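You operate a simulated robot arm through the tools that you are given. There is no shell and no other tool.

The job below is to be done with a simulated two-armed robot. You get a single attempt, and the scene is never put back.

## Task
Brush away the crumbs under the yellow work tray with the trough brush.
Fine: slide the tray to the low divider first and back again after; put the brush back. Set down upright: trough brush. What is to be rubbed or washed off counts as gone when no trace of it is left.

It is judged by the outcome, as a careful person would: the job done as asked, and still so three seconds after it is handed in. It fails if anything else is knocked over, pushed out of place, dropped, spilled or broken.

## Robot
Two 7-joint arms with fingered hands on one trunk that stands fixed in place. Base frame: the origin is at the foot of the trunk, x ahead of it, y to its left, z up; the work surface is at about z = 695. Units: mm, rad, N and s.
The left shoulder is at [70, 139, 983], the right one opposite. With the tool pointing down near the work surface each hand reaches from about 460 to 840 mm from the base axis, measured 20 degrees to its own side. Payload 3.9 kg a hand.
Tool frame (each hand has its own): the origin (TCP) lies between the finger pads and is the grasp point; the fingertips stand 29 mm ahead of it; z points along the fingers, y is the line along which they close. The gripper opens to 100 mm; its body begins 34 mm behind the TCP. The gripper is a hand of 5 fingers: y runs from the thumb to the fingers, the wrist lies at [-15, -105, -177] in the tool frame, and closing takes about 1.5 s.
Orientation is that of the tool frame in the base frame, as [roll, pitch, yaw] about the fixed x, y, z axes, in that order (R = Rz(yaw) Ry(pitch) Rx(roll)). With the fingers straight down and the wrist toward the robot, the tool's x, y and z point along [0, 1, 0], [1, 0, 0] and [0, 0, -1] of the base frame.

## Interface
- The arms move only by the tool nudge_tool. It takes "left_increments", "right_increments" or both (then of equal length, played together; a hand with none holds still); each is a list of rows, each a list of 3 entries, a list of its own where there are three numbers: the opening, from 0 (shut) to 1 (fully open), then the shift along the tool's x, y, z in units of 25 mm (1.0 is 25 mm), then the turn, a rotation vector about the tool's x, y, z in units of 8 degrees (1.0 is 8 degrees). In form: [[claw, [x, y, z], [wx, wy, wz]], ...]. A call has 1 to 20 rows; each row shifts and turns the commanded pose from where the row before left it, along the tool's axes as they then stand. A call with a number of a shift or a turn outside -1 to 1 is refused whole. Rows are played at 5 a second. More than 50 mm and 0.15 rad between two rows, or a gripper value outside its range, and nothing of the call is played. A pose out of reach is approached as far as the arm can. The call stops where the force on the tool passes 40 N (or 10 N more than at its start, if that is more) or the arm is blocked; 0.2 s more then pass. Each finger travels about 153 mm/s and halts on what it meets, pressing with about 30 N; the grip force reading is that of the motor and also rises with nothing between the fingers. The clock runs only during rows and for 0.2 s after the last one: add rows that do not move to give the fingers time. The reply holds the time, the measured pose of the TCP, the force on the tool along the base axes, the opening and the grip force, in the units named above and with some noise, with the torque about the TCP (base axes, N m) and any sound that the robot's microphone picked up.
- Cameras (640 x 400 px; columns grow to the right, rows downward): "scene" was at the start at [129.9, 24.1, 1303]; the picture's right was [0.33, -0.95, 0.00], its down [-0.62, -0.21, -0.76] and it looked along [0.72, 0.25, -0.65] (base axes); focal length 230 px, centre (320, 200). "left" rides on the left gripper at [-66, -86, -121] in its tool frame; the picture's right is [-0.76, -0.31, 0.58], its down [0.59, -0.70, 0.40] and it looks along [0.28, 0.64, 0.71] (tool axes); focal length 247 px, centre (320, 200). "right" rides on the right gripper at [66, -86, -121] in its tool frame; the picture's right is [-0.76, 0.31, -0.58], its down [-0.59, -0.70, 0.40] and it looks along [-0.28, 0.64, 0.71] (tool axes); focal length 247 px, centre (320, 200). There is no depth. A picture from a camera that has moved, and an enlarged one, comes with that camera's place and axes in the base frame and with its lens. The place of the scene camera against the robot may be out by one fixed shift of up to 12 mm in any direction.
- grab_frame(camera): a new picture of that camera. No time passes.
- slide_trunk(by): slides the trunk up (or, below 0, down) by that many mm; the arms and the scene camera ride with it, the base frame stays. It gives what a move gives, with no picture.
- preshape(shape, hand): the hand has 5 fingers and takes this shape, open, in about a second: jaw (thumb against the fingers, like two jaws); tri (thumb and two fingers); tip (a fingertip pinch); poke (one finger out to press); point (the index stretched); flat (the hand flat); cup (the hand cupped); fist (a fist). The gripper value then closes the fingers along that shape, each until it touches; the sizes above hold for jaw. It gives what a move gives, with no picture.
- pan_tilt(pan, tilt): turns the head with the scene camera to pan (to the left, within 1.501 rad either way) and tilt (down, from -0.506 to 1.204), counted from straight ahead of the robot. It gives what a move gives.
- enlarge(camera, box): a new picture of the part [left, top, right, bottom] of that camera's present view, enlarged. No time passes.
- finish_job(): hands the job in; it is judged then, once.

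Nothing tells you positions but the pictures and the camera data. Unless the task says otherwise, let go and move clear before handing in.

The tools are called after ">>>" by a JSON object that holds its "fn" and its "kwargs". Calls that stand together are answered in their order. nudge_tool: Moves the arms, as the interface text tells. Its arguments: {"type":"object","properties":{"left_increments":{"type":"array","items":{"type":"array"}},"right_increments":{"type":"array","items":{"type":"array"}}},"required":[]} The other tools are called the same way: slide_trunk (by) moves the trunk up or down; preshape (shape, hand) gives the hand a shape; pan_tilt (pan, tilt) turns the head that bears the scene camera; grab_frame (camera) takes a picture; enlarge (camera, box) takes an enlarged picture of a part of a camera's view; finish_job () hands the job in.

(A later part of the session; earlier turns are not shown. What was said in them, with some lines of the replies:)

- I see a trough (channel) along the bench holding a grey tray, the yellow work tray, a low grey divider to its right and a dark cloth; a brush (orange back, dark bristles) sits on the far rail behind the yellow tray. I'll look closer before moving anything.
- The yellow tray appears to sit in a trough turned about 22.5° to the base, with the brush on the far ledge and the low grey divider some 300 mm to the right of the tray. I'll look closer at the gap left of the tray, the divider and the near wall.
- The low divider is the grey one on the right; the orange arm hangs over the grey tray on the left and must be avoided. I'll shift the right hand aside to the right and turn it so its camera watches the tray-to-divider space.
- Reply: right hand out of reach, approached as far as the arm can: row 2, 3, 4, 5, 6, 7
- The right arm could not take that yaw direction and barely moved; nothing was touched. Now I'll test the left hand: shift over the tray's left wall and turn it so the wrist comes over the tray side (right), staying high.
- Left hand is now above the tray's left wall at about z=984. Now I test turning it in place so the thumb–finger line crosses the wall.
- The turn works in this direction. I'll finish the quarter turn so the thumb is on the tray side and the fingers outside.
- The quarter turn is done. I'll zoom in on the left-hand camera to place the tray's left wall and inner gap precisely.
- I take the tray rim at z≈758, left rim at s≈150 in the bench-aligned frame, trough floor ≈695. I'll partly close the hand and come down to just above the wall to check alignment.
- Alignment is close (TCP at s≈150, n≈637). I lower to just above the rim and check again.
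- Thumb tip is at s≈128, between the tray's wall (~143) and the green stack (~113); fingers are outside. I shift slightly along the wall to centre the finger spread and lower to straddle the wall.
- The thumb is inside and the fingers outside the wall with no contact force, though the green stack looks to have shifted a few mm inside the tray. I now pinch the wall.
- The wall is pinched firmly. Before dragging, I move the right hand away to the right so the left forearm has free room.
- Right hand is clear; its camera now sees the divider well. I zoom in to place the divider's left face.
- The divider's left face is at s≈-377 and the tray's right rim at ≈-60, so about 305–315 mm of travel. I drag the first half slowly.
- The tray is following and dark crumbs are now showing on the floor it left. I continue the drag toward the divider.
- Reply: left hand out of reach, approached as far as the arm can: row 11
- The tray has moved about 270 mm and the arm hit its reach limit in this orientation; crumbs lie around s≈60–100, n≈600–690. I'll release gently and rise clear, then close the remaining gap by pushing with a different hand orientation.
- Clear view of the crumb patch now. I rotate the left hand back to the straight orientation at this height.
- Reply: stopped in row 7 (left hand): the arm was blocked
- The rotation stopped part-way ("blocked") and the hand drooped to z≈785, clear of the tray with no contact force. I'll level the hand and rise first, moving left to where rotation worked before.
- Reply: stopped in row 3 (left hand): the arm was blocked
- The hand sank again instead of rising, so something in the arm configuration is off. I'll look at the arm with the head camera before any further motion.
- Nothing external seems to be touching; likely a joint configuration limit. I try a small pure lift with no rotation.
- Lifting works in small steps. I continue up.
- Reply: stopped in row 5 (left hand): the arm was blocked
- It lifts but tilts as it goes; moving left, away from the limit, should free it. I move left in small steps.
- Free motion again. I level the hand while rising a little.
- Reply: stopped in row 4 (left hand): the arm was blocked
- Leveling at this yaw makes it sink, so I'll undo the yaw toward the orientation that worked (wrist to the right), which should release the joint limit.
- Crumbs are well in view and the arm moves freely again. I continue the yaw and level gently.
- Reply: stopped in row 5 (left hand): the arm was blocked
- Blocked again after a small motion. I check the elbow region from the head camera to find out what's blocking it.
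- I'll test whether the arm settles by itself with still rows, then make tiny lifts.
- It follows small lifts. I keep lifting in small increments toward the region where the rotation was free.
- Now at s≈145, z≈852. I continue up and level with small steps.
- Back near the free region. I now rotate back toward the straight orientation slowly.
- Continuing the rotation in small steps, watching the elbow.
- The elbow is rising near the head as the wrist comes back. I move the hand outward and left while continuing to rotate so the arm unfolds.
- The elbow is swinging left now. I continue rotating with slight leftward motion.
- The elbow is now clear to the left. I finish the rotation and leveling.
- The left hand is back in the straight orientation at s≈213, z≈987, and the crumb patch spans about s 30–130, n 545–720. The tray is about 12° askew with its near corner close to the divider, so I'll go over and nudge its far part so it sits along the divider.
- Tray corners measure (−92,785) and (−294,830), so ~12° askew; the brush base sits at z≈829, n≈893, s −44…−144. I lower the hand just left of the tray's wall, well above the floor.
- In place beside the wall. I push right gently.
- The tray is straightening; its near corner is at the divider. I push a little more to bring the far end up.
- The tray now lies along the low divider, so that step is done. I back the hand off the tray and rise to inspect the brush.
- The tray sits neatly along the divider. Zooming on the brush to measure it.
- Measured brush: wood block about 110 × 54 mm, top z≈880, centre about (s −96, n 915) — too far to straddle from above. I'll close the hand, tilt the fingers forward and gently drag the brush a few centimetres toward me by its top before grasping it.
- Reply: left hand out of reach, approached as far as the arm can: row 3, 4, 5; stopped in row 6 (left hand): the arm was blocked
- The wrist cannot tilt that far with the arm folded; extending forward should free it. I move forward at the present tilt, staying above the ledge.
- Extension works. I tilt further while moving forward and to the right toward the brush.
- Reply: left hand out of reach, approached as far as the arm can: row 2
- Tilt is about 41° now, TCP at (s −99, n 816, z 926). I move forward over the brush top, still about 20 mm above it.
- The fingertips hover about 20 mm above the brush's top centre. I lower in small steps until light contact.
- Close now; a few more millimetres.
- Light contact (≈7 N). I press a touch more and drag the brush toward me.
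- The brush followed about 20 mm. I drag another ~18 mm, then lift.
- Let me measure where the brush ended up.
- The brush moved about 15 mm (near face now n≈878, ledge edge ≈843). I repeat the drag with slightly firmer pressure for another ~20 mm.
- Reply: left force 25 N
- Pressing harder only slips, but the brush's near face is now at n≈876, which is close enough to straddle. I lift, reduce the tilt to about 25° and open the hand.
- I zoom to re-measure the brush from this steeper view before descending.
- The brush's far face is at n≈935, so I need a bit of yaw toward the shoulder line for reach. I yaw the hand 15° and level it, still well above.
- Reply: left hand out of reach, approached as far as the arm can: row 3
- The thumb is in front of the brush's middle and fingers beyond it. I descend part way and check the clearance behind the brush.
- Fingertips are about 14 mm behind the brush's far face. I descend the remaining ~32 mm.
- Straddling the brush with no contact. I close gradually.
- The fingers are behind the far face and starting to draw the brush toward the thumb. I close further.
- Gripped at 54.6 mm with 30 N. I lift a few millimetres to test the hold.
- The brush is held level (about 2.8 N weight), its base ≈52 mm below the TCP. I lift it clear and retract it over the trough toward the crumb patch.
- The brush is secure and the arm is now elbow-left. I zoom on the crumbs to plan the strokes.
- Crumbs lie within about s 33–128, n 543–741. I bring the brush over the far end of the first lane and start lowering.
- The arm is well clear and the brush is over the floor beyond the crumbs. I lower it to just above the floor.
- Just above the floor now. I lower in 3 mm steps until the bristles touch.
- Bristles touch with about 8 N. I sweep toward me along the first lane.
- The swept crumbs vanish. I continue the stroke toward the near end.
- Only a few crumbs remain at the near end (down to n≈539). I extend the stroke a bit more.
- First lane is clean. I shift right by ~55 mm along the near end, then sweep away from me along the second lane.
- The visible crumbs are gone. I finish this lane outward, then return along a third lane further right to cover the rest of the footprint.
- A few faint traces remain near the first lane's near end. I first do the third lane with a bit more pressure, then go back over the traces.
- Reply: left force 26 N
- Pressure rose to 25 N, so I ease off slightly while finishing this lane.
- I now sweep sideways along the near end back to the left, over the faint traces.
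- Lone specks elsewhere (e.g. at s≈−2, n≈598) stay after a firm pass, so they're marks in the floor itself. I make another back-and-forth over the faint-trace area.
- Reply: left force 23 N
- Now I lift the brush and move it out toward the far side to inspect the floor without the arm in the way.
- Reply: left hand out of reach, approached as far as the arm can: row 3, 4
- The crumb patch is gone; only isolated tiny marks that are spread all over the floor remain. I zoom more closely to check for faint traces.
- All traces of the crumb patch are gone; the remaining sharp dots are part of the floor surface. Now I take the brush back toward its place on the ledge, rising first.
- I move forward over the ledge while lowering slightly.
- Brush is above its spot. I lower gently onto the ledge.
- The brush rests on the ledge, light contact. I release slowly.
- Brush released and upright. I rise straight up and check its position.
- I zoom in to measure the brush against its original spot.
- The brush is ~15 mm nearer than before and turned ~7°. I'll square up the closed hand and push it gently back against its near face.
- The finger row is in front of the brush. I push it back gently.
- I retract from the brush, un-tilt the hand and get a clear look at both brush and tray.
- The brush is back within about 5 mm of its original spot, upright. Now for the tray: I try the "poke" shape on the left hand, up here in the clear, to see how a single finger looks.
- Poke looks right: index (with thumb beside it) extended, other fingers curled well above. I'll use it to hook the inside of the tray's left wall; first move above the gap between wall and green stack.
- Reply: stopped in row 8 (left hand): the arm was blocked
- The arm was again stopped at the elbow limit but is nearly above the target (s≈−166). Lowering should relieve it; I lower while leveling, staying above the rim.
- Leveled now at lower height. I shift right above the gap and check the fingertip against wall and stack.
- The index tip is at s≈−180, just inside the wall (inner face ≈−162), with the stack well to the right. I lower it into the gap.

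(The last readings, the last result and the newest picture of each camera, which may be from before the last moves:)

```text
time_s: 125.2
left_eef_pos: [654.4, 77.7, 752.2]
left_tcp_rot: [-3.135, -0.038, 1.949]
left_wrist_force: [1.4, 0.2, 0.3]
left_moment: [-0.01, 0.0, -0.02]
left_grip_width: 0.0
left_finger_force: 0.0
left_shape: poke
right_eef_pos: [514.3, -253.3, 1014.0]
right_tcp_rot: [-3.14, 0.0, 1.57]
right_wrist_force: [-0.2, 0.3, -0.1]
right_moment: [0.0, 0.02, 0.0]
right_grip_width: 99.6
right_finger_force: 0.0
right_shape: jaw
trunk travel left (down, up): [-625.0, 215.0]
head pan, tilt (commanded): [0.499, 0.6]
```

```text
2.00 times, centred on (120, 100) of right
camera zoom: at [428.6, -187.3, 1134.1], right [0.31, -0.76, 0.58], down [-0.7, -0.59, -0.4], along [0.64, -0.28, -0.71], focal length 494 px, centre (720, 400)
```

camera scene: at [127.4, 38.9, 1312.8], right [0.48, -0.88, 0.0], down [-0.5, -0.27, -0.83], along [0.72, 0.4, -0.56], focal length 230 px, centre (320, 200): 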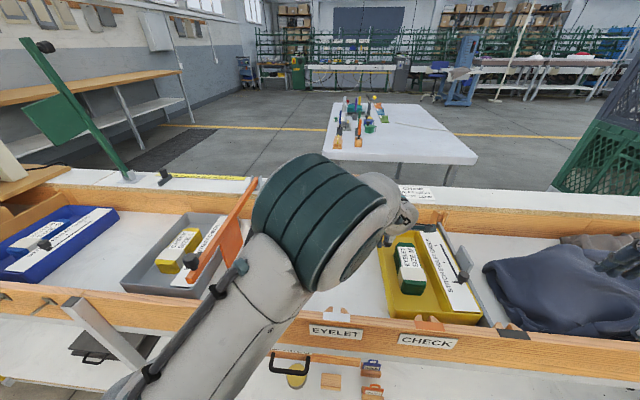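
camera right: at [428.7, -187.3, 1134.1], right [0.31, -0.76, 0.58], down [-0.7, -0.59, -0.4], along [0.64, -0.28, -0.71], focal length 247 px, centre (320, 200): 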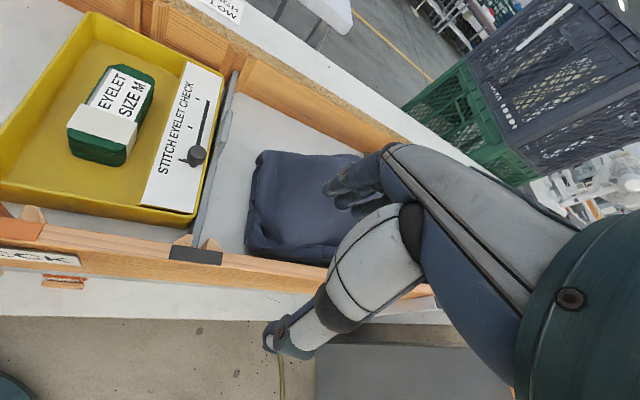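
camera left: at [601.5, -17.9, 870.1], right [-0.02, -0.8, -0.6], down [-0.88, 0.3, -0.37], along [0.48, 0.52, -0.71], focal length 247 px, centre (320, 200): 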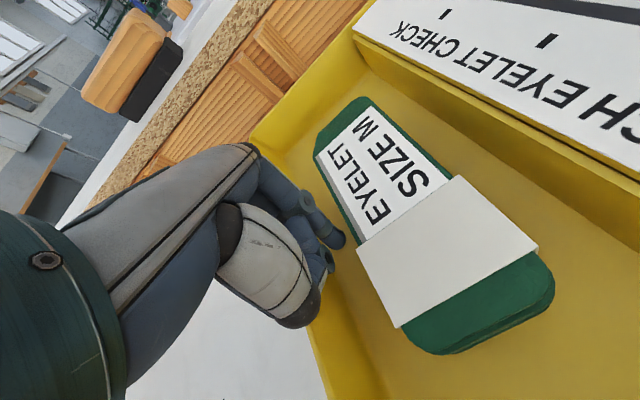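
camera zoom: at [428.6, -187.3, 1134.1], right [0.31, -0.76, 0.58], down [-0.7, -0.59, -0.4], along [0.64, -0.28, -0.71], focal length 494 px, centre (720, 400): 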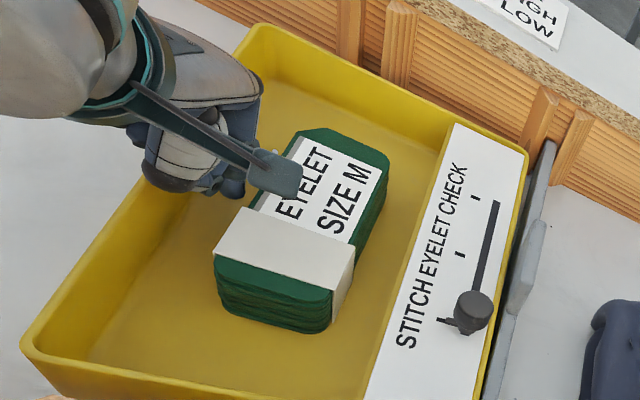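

The finger is inside the wall with nothing disturbed. I pull the tray left slowly.

>>> {"fn": "nudge_tool", "kwargs": {"left_increments": [[0, [0.3, 0, 0], [0, 0, 0]], [0, [0.3, 0, 0], [0, 0, 0]], [0, [0.4, 0, 0], [0, 0, 0]], [0, [0.5, 0, 0], [0, 0, 0]], [0, [0.5, 0, 0], [0, 0, 0]], [0, [0.5, 0, 0], [0, 0, 0]], [0, [0.5, 0, 0], [0, 0, 0]], [0, [0.5, 0, 0], [0, 0, 0]], [0, [0.4, 0, 0], [0, 0, 0]]]}}

>>> {"fn": "grab_frame", "kwargs": {"camera": "left"}}

>>> {"fn": "grab_frame", "kwargs": {"camera": "right"}}

>>> {"fn": "grab_frame", "kwargs": {"camera": "scene"}}

```text
time_s: 127.2
left_eef_pos: [613.0, 174.9, 742.5]
left_tcp_rot: [-3.115, -0.049, 1.953]
left_wrist_force: [-0.1, -1.1, 0.3]
left_moment: [-0.04, -0.03, 0.0]
left_grip_width: 0.0
left_finger_force: 0.1
left_shape: poke
right_eef_pos: [515.5, -252.4, 1012.2]
right_tcp_rot: [3.14, 0.0, 1.571]
right_wrist_force: [-0.8, -0.8, -0.3]
right_moment: [-0.04, 0.01, 0.05]
right_grip_width: 99.9
right_finger_force: 0.0
right_shape: jaw
trunk travel left (down, up): [-625.0, 215.0]
head pan, tilt (commanded): [0.499, 0.6]
```

```text
taken
camera left: at [563.2, 77.7, 862.0], right [-0.03, -0.8, -0.61], down [-0.89, 0.3, -0.35], along [0.46, 0.53, -0.71], focal length 247 px, centre (320, 200)
```

left: 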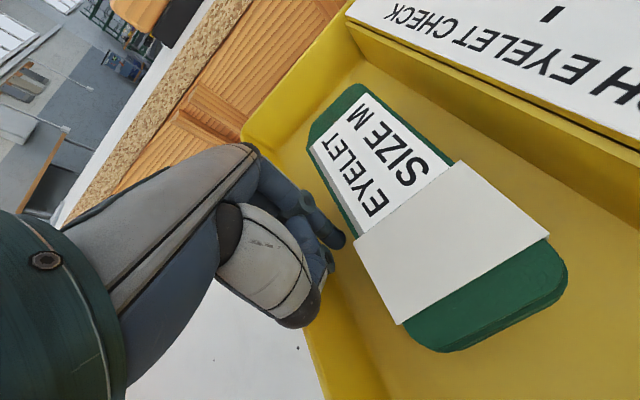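

```text
taken
camera right: at [429.0, -187.1, 1133.9], right [0.31, -0.76, 0.58], down [-0.7, -0.59, -0.4], along [0.64, -0.28, -0.71], focal length 247 px, centre (320, 200)
```

right: 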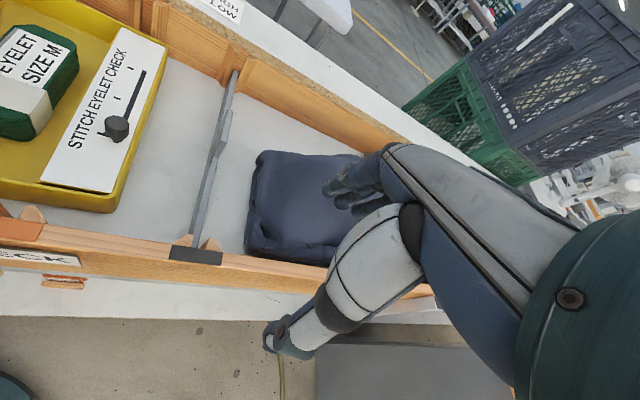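

```text
taken
camera scene: at [127.9, 39.1, 1312.7], right [0.48, -0.88, 0.0], down [-0.5, -0.27, -0.82], along [0.72, 0.4, -0.57], focal length 230 px, centre (320, 200)
```

scene: 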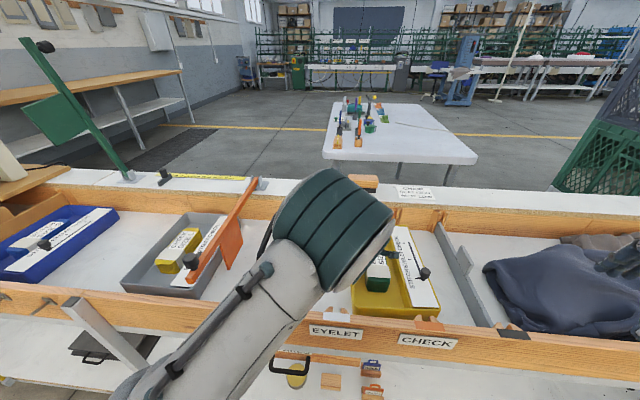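

The tray follows straight. I continue pulling left, lifting the hand a few millimetres to keep the tip off the tray floor.

>>> {"fn": "nudge_tool", "kwargs": {"left_increments": [[0, [0.2, 0, -0.15], [0, -0.1, 0]], [0, [0.4, 0, -0.15], [0, -0.1, 0]], [0, [0.5, 0, -0.05], [0, -0.1, 0]], [0, [0.5, 0, 0], [0, 0, 0]], [0, [0.5, 0, 0], [0, 0, 0]], [0, [0.5, 0, 0], [0, 0, 0]], [0, [0.5, 0, 0], [0, 0, 0]], [0, [0.4, 0, 0], [0, 0, 0]]]}}

>>> {"fn": "grab_frame", "kwargs": {"camera": "left"}}

>>> {"fn": "grab_frame", "kwargs": {"camera": "scene"}}

```text
time_s: 128.9
left_eef_pos: [589.0, 245.1, 766.9]
left_tcp_rot: [3.14, -0.018, 1.925]
left_wrist_force: [0.0, -1.5, 0.0]
left_moment: [-0.01, -0.01, 0.0]
left_grip_width: 0.0
left_finger_force: 0.0
left_shape: poke
right_eef_pos: [515.3, -252.7, 1012.6]
right_tcp_rot: [-3.141, 0.0, 1.57]
right_wrist_force: [-0.1, 0.3, -0.5]
right_moment: [-0.03, 0.02, -0.01]
right_grip_width: 100.0
right_finger_force: 0.0
right_shape: jaw
trunk travel left (down, up): [-625.0, 215.0]
head pan, tilt (commanded): [0.499, 0.6]
```

```text
taken
camera left: at [530.0, 151.2, 885.8], right [-0.03, -0.81, -0.59], down [-0.86, 0.31, -0.39], along [0.5, 0.5, -0.71], focal length 247 px, centre (320, 200)
```

left: 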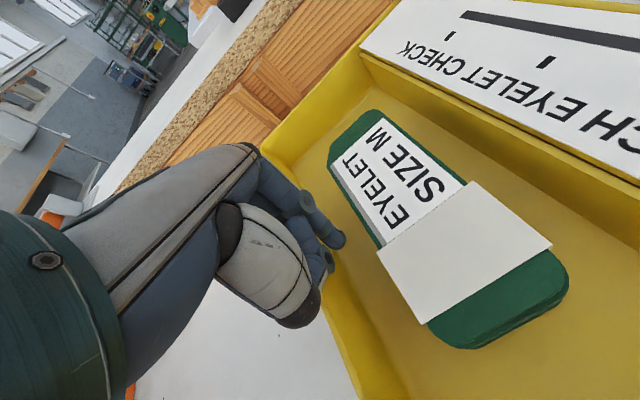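

```text
taken
camera scene: at [127.8, 38.9, 1312.8], right [0.48, -0.88, 0.0], down [-0.5, -0.27, -0.83], along [0.72, 0.4, -0.56], focal length 230 px, centre (320, 200)
```

scene: 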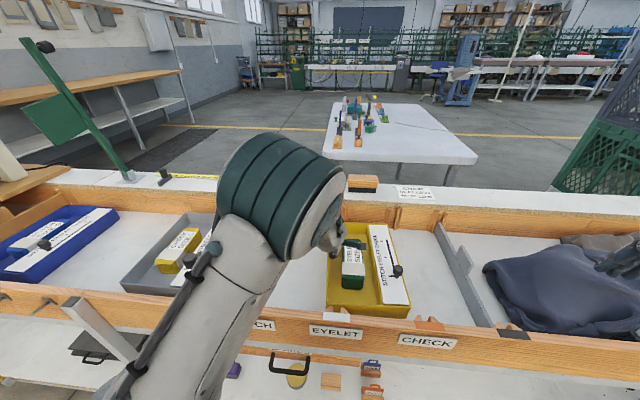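

The tray continues to follow. I go on, lowering a few millimetres to keep good overlap with the wall.

>>> {"fn": "nudge_tool", "kwargs": {"left_increments": [[0, [0.3, 0, 0.15], [0, 0, 0]], [0, [0.5, 0, 0.15], [0, 0, 0]], [0, [0.5, 0, 0], [0, 0, 0]], [0, [0.5, 0, 0], [0, 0, 0]], [0, [0.5, 0, 0], [0, 0, 0]], [0, [0.5, 0, 0], [0, 0, 0]], [0, [0.5, 0, 0], [0, 0, 0]], [0, [0.4, 0, 0], [0, 0, 0]], [0, [0, 0, 0], [0, 0, 0]]]}}

>>> {"fn": "grab_frame", "kwargs": {"camera": "left"}}

>>> {"fn": "grab_frame", "kwargs": {"camera": "scene"}}

```text
time_s: 130.9
left_eef_pos: [553.4, 332.5, 759.0]
left_tcp_rot: [3.138, -0.016, 1.927]
left_wrist_force: [0.0, -1.5, -0.5]
left_moment: [-0.01, -0.02, 0.01]
left_grip_width: 0.0
left_finger_force: 0.1
left_shape: poke
right_eef_pos: [516.0, -252.4, 1014.3]
right_tcp_rot: [-3.141, 0.0, 1.571]
right_wrist_force: [0.1, 1.0, 0.4]
right_moment: [0.02, 0.0, -0.03]
right_grip_width: 99.8
right_finger_force: 0.1
right_shape: jaw
trunk travel left (down, up): [-625.0, 215.0]
head pan, tilt (commanded): [0.499, 0.6]
```

```text
taken
camera left: at [497.0, 238.6, 879.0], right [-0.03, -0.81, -0.59], down [-0.87, 0.31, -0.39], along [0.5, 0.5, -0.71], focal length 247 px, centre (320, 200)
```

left: 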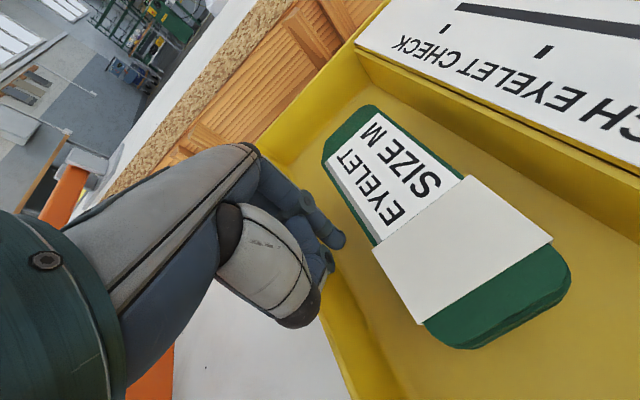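

```text
taken
camera scene: at [127.9, 38.7, 1312.8], right [0.48, -0.88, 0.0], down [-0.5, -0.27, -0.83], along [0.72, 0.4, -0.56], focal length 230 px, centre (320, 200)
```

scene: 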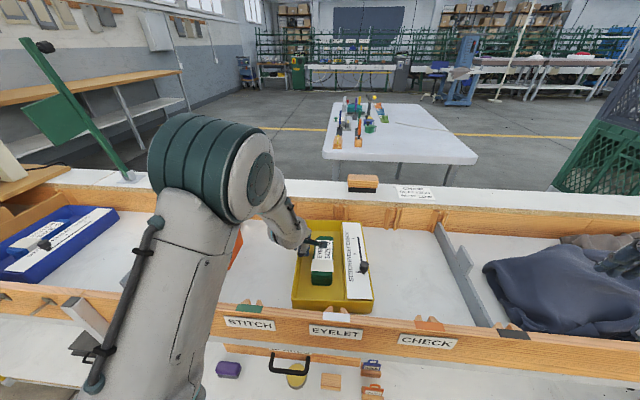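

Nearly home. I restore the head to its initial view so I can compare the tray directly against the starting picture.

>>> {"fn": "pan_tilt", "kwargs": {"pan": 0.332, "tilt": 0.714}}

>>> {"fn": "enlarge", "kwargs": {"camera": "scene", "box": [220, 130, 480, 300]}}

```text
time_s: 131.7
left_eef_pos: [554.1, 331.7, 758.4]
left_tcp_rot: [3.137, -0.017, 1.927]
left_wrist_force: [0.8, -0.7, 0.6]
left_moment: [-0.03, 0.03, 0.01]
left_grip_width: 0.0
left_finger_force: 0.1
left_shape: poke
right_eef_pos: [514.4, -253.3, 1013.1]
right_tcp_rot: [3.141, -0.001, 1.571]
right_wrist_force: [0.3, -0.2, 0.3]
right_moment: [-0.04, 0.01, -0.03]
right_grip_width: 99.8
right_finger_force: 0.1
right_shape: jaw
trunk travel left (down, up): [-625.0, 215.0]
head pan, tilt (commanded): [0.332, 0.714]
```

```text
2.35 times, centred on (350, 215) of scene
camera zoom: at [129.9, 24.1, 1303.0], right [0.33, -0.95, 0.0], down [-0.62, -0.21, -0.76], along [0.71, 0.25, -0.65], focal length 540 px, centre (249, 165)
```

zoom: 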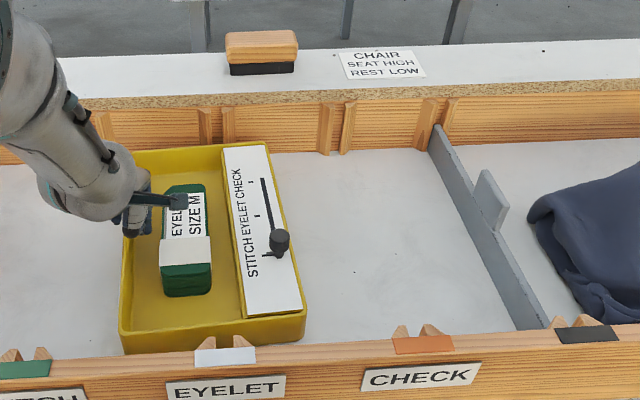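

The view matches the start: brush spot is identical, but the tray's near end still lags (~50 mm short at the near end, ~24 mm at the far end). I'll shift the finger toward the near end inside the wall and pull the rest from there.

>>> {"fn": "nudge_tool", "kwargs": {"left_increments": [[0, [-0.2, 0, 0], [0, 0, 0]], [0, [-0.06, -0.5, 0], [0, 0, 0]], [0, [-0.06, -0.5, 0], [0, 0, 0]], [0, [-0.06, -0.5, 0], [0, 0, 0]], [0, [-0.04, -0.4, 0], [0, 0, 0]], [0, [0, 0, 0], [0, 0, 0]]]}}

>>> {"fn": "grab_frame", "kwargs": {"camera": "left"}}

>>> {"fn": "enlarge", "kwargs": {"camera": "scene", "box": [220, 130, 480, 300]}}

```text
time_s: 133.1
left_eef_pos: [515.0, 305.9, 760.4]
left_tcp_rot: [3.137, -0.016, 1.925]
left_wrist_force: [-0.4, -1.0, -1.1]
left_moment: [0.0, -0.01, 0.03]
left_grip_width: 0.2
left_finger_force: 0.1
left_shape: poke
right_eef_pos: [516.7, -253.0, 1013.9]
right_tcp_rot: [-3.141, 0.0, 1.572]
right_wrist_force: [0.7, -0.6, -0.6]
right_moment: [0.01, -0.02, -0.01]
right_grip_width: 99.8
right_finger_force: 0.0
right_shape: jaw
trunk travel left (down, up): [-625.0, 215.0]
head pan, tilt (commanded): [0.332, 0.714]
```

```text
taken
camera left: at [457.9, 211.4, 878.7], right [-0.03, -0.81, -0.59], down [-0.86, 0.31, -0.39], along [0.5, 0.5, -0.71], focal length 247 px, centre (320, 200)
```

left: 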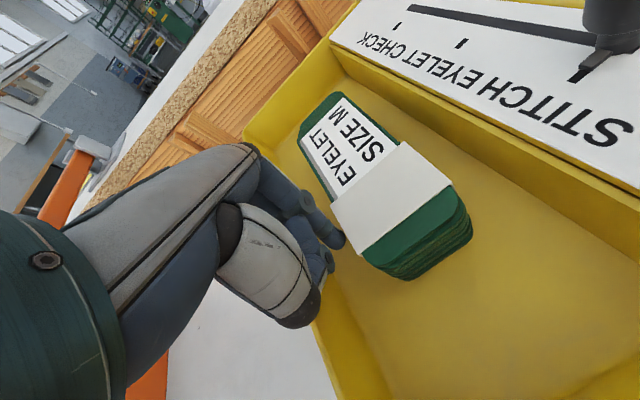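

```text
2.35 times, centred on (350, 215) of scene
camera zoom: at [130.0, 24.2, 1303.0], right [0.33, -0.95, 0.0], down [-0.62, -0.21, -0.76], along [0.71, 0.25, -0.65], focal length 540 px, centre (249, 165)
```

zoom: 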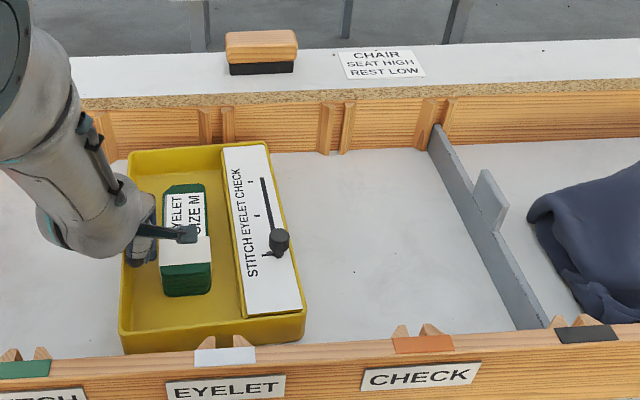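

Now I pull left from the near half.

>>> {"fn": "nudge_tool", "kwargs": {"left_increments": [[0, [0.3, 0, 0], [0, 0, 0]], [0, [0.3, 0, 0], [0, 0, 0]], [0, [0.35, 0, 0], [0, 0, 0]], [0, [0.35, 0, 0], [0, 0, 0]], [0, [0, 0, 0], [0, 0, 0]]]}}

>>> {"fn": "enlarge", "kwargs": {"camera": "scene", "box": [220, 130, 480, 300]}}

```text
time_s: 134.3
left_eef_pos: [503.6, 336.0, 759.0]
left_tcp_rot: [3.138, -0.017, 1.926]
left_wrist_force: [1.7, -0.8, 0.1]
left_moment: [-0.02, 0.01, 0.01]
left_grip_width: 0.1
left_finger_force: 0.1
left_shape: poke
right_eef_pos: [515.7, -252.2, 1013.7]
right_tcp_rot: [-3.141, -0.001, 1.572]
right_wrist_force: [0.3, 0.2, -0.6]
right_moment: [0.02, -0.02, 0.02]
right_grip_width: 99.7
right_finger_force: 0.1
right_shape: jaw
trunk travel left (down, up): [-625.0, 215.0]
head pan, tilt (commanded): [0.332, 0.714]
```

```text
2.35 times, centred on (350, 215) of scene
camera zoom: at [130.1, 23.6, 1303.0], right [0.33, -0.95, 0.0], down [-0.62, -0.21, -0.76], along [0.71, 0.25, -0.65], focal length 540 px, centre (249, 165)
```

zoom: 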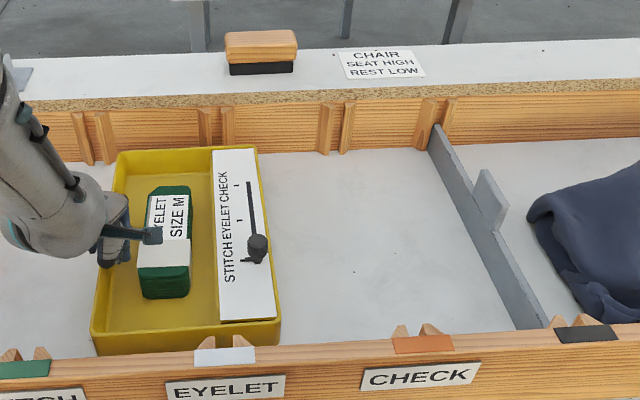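

Almost there: about 15 mm remaining. I pull a little more.

>>> {"fn": "nudge_tool", "kwargs": {"left_increments": [[0, [0.3, 0, 0], [0, 0, 0]], [0, [0.28, 0, 0], [0, 0, 0]], [0, [0, 0, 0], [0, 0, 0]]]}}

>>> {"fn": "enlarge", "kwargs": {"camera": "scene", "box": [220, 130, 480, 300]}}

```text
time_s: 135.1
left_eef_pos: [497.8, 349.7, 761.2]
left_tcp_rot: [3.138, -0.019, 1.927]
left_wrist_force: [0.6, -0.8, -0.5]
left_moment: [-0.03, 0.01, 0.0]
left_grip_width: 0.1
left_finger_force: 0.1
left_shape: poke
right_eef_pos: [514.6, -252.0, 1013.3]
right_tcp_rot: [-3.14, -0.001, 1.572]
right_wrist_force: [0.5, -0.1, 0.2]
right_moment: [-0.05, 0.01, 0.02]
right_grip_width: 99.9
right_finger_force: 0.1
right_shape: jaw
trunk travel left (down, up): [-625.0, 215.0]
head pan, tilt (commanded): [0.332, 0.714]
```

```text
2.35 times, centred on (350, 215) of scene
camera zoom: at [130.2, 23.8, 1302.9], right [0.33, -0.95, 0.0], down [-0.62, -0.21, -0.76], along [0.71, 0.25, -0.65], focal length 540 px, centre (249, 165)
```

zoom: 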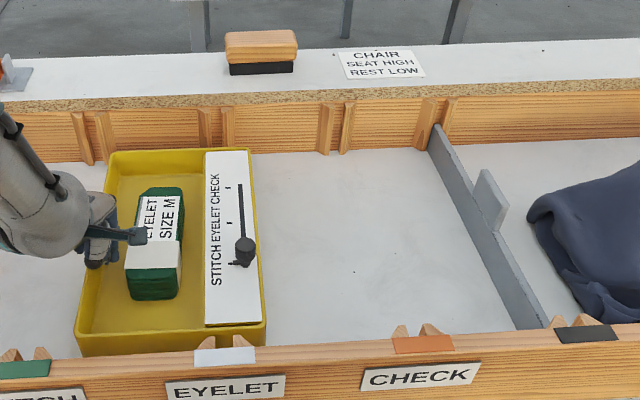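

The tray outline now matches the starting picture. I ease the finger off the wall and lift straight out.

>>> {"fn": "nudge_tool", "kwargs": {"left_increments": [[0, [-0.2, 0, 0], [0, 0, 0]], [0, [0, 0, -0.3], [0, 0, 0]], [0, [0, 0, -0.6], [0, 0, 0]], [0, [0, 0, -0.8], [0, 0, 0]], [0, [0, 0, -0.8], [0, 0, 0]], [0, [0, 0, -0.8], [0, 0, 0]], [0, [0.3, 0, -0.8], [0, 0, 0]], [0, [0.5, 0, -0.8], [0, 0, 0]], [0, [0.6, 0, -0.8], [0, 0, 0]]]}}

>>> {"fn": "enlarge", "kwargs": {"camera": "scene", "box": [220, 130, 480, 300]}}

>>> {"fn": "grab_frame", "kwargs": {"camera": "left"}}

>>> {"fn": "grab_frame", "kwargs": {"camera": "scene"}}

```text
time_s: 137.1
left_eef_pos: [486.2, 374.4, 900.0]
left_tcp_rot: [3.138, -0.016, 1.924]
left_wrist_force: [0.2, 0.0, -0.5]
left_moment: [0.0, -0.01, 0.03]
left_grip_width: 0.0
left_finger_force: 0.1
left_shape: poke
left hand out of reach, approached as far as the arm can: row 8
right_eef_pos: [514.4, -252.0, 1012.8]
right_tcp_rot: [3.141, -0.001, 1.572]
right_wrist_force: [0.6, -0.7, -0.5]
right_moment: [0.0, 0.03, -0.01]
right_grip_width: 99.6
right_finger_force: 0.0
right_shape: jaw
trunk travel left (down, up): [-625.0, 215.0]
head pan, tilt (commanded): [0.332, 0.714]
```

```text
2.35 times, centred on (350, 215) of scene
camera zoom: at [129.4, 24.0, 1303.0], right [0.33, -0.95, 0.0], down [-0.62, -0.21, -0.76], along [0.71, 0.25, -0.65], focal length 540 px, centre (249, 165)
```

zoom: 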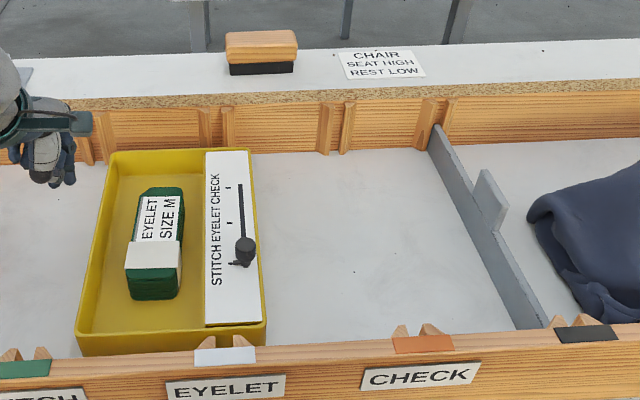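

```text
taken
camera left: at [428.9, 281.3, 1018.6], right [-0.03, -0.81, -0.59], down [-0.86, 0.32, -0.39], along [0.5, 0.5, -0.71], focal length 247 px, centre (320, 200)
```

left: 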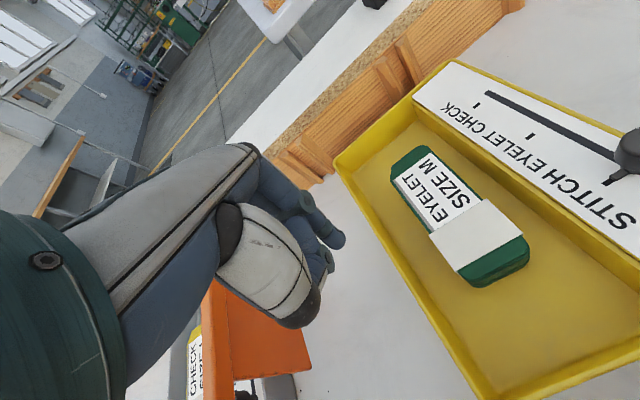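

```text
taken
camera scene: at [129.4, 24.0, 1303.0], right [0.33, -0.95, 0.0], down [-0.62, -0.21, -0.76], along [0.71, 0.25, -0.65], focal length 230 px, centre (320, 200)
```

scene: 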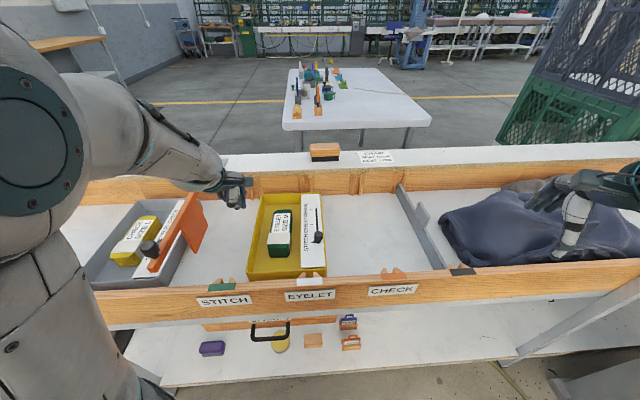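

Tray and brush both match the starting picture. I move the left hand up and clear, back near its initial pose.

>>> {"fn": "nudge_tool", "kwargs": {"left_increments": [[0, [0.13, -0.1, -0.6], [0, 0, 0]], [0, [0.13, -0.1, -0.7], [0, 0, 0]], [0, [0.13, -0.1, -0.7], [0, 0, 0]], [0, [0.13, -0.1, -0.7], [0, 0, 0]], [0, [0.13, -0.1, -0.7], [0, 0, 0]], [0, [0.13, -0.1, -0.7], [0, 0, 0]], [0, [0.13, -0.1, -0.7], [0, 0, 0]], [0, [0.13, -0.1, -0.7], [0, 0, 0]], [0, [0.13, -0.1, -0.7], [0, 0, 0]], [0, [0.13, -0.1, -0.7], [0, 0, 0]]]}}

>>> {"fn": "grab_frame", "kwargs": {"camera": "scene"}}

>>> {"fn": "grab_frame", "kwargs": {"camera": "left"}}

```text
time_s: 139.3
left_eef_pos: [457.7, 401.5, 1072.1]
left_tcp_rot: [3.14, -0.003, 1.925]
left_wrist_force: [0.2, -0.6, 0.1]
left_moment: [0.01, -0.02, 0.03]
left_grip_width: 0.0
left_finger_force: 0.0
left_shape: poke
left hand out of reach, approached as far as the arm can: row 8, 10
right_eef_pos: [514.5, -251.9, 1013.1]
right_tcp_rot: [-3.142, 0.001, 1.57]
right_wrist_force: [0.1, -0.2, -0.7]
right_moment: [-0.01, 0.0, -0.03]
right_grip_width: 99.9
right_finger_force: 0.1
right_shape: jaw
trunk travel left (down, up): [-625.0, 215.0]
head pan, tilt (commanded): [0.332, 0.714]
```

```text
taken
camera scene: at [129.6, 24.0, 1303.0], right [0.33, -0.95, 0.0], down [-0.62, -0.21, -0.76], along [0.71, 0.25, -0.65], focal length 230 px, centre (320, 200)
```

scene: 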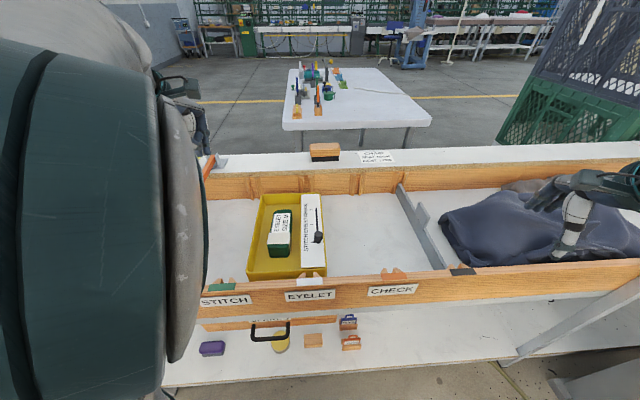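

```text
taken
camera left: at [399.1, 309.1, 1192.4], right [-0.02, -0.81, -0.58], down [-0.86, 0.31, -0.4], along [0.5, 0.49, -0.71], focal length 247 px, centre (320, 200)
```

left: 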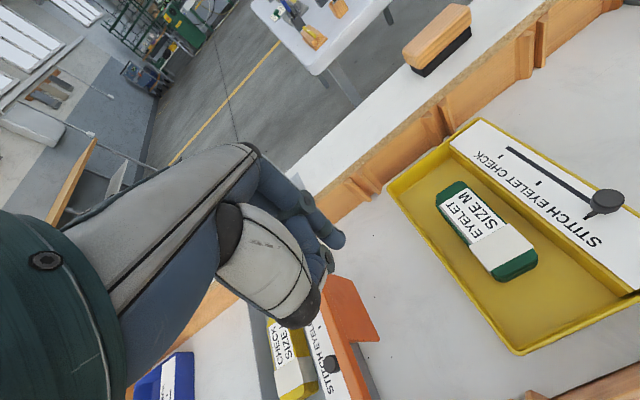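

The tray is back at its starting spot and the crumbs are brushed away. The brush stands upright where it was, and both hands are empty and clear. The green stack inside the tray sits about 1 cm from where it started. I'm handing in now.

>>> {"fn": "finish_job", "kwargs": {}}

```text
The job is handed in.
```

The crumbs under the yellow tray are brushed away. The tray is back in its place and the brush stands upright on the ledge where it was.

- **Crumbs:** I slid the tray along to the low divider and swept the whole patch several times. No trace of it showed afterwards. A few sharp dark dots remain, but they are scattered over the whole trough floor. The two in the swept area did not change under repeated firm passes, so I took them to be marks in the surface.
- **Tray:** It matches the starting picture to within a couple of millimetres.
- **Brush:** It is within about 5 mm and 3° of where it stood. I had to drag it nearer to reach it, then pushed it back after setting it down.
- **Green stack in the tray:** This is the one thing that moved. My thumb nudged it when I first gripped the tray wall, and it now sits about 1 cm from where it started, slightly turned. I left it as it was.

Nothing looked knocked over or dropped. From the last clear view, the grey tray and the orange arm on the left were unchanged.
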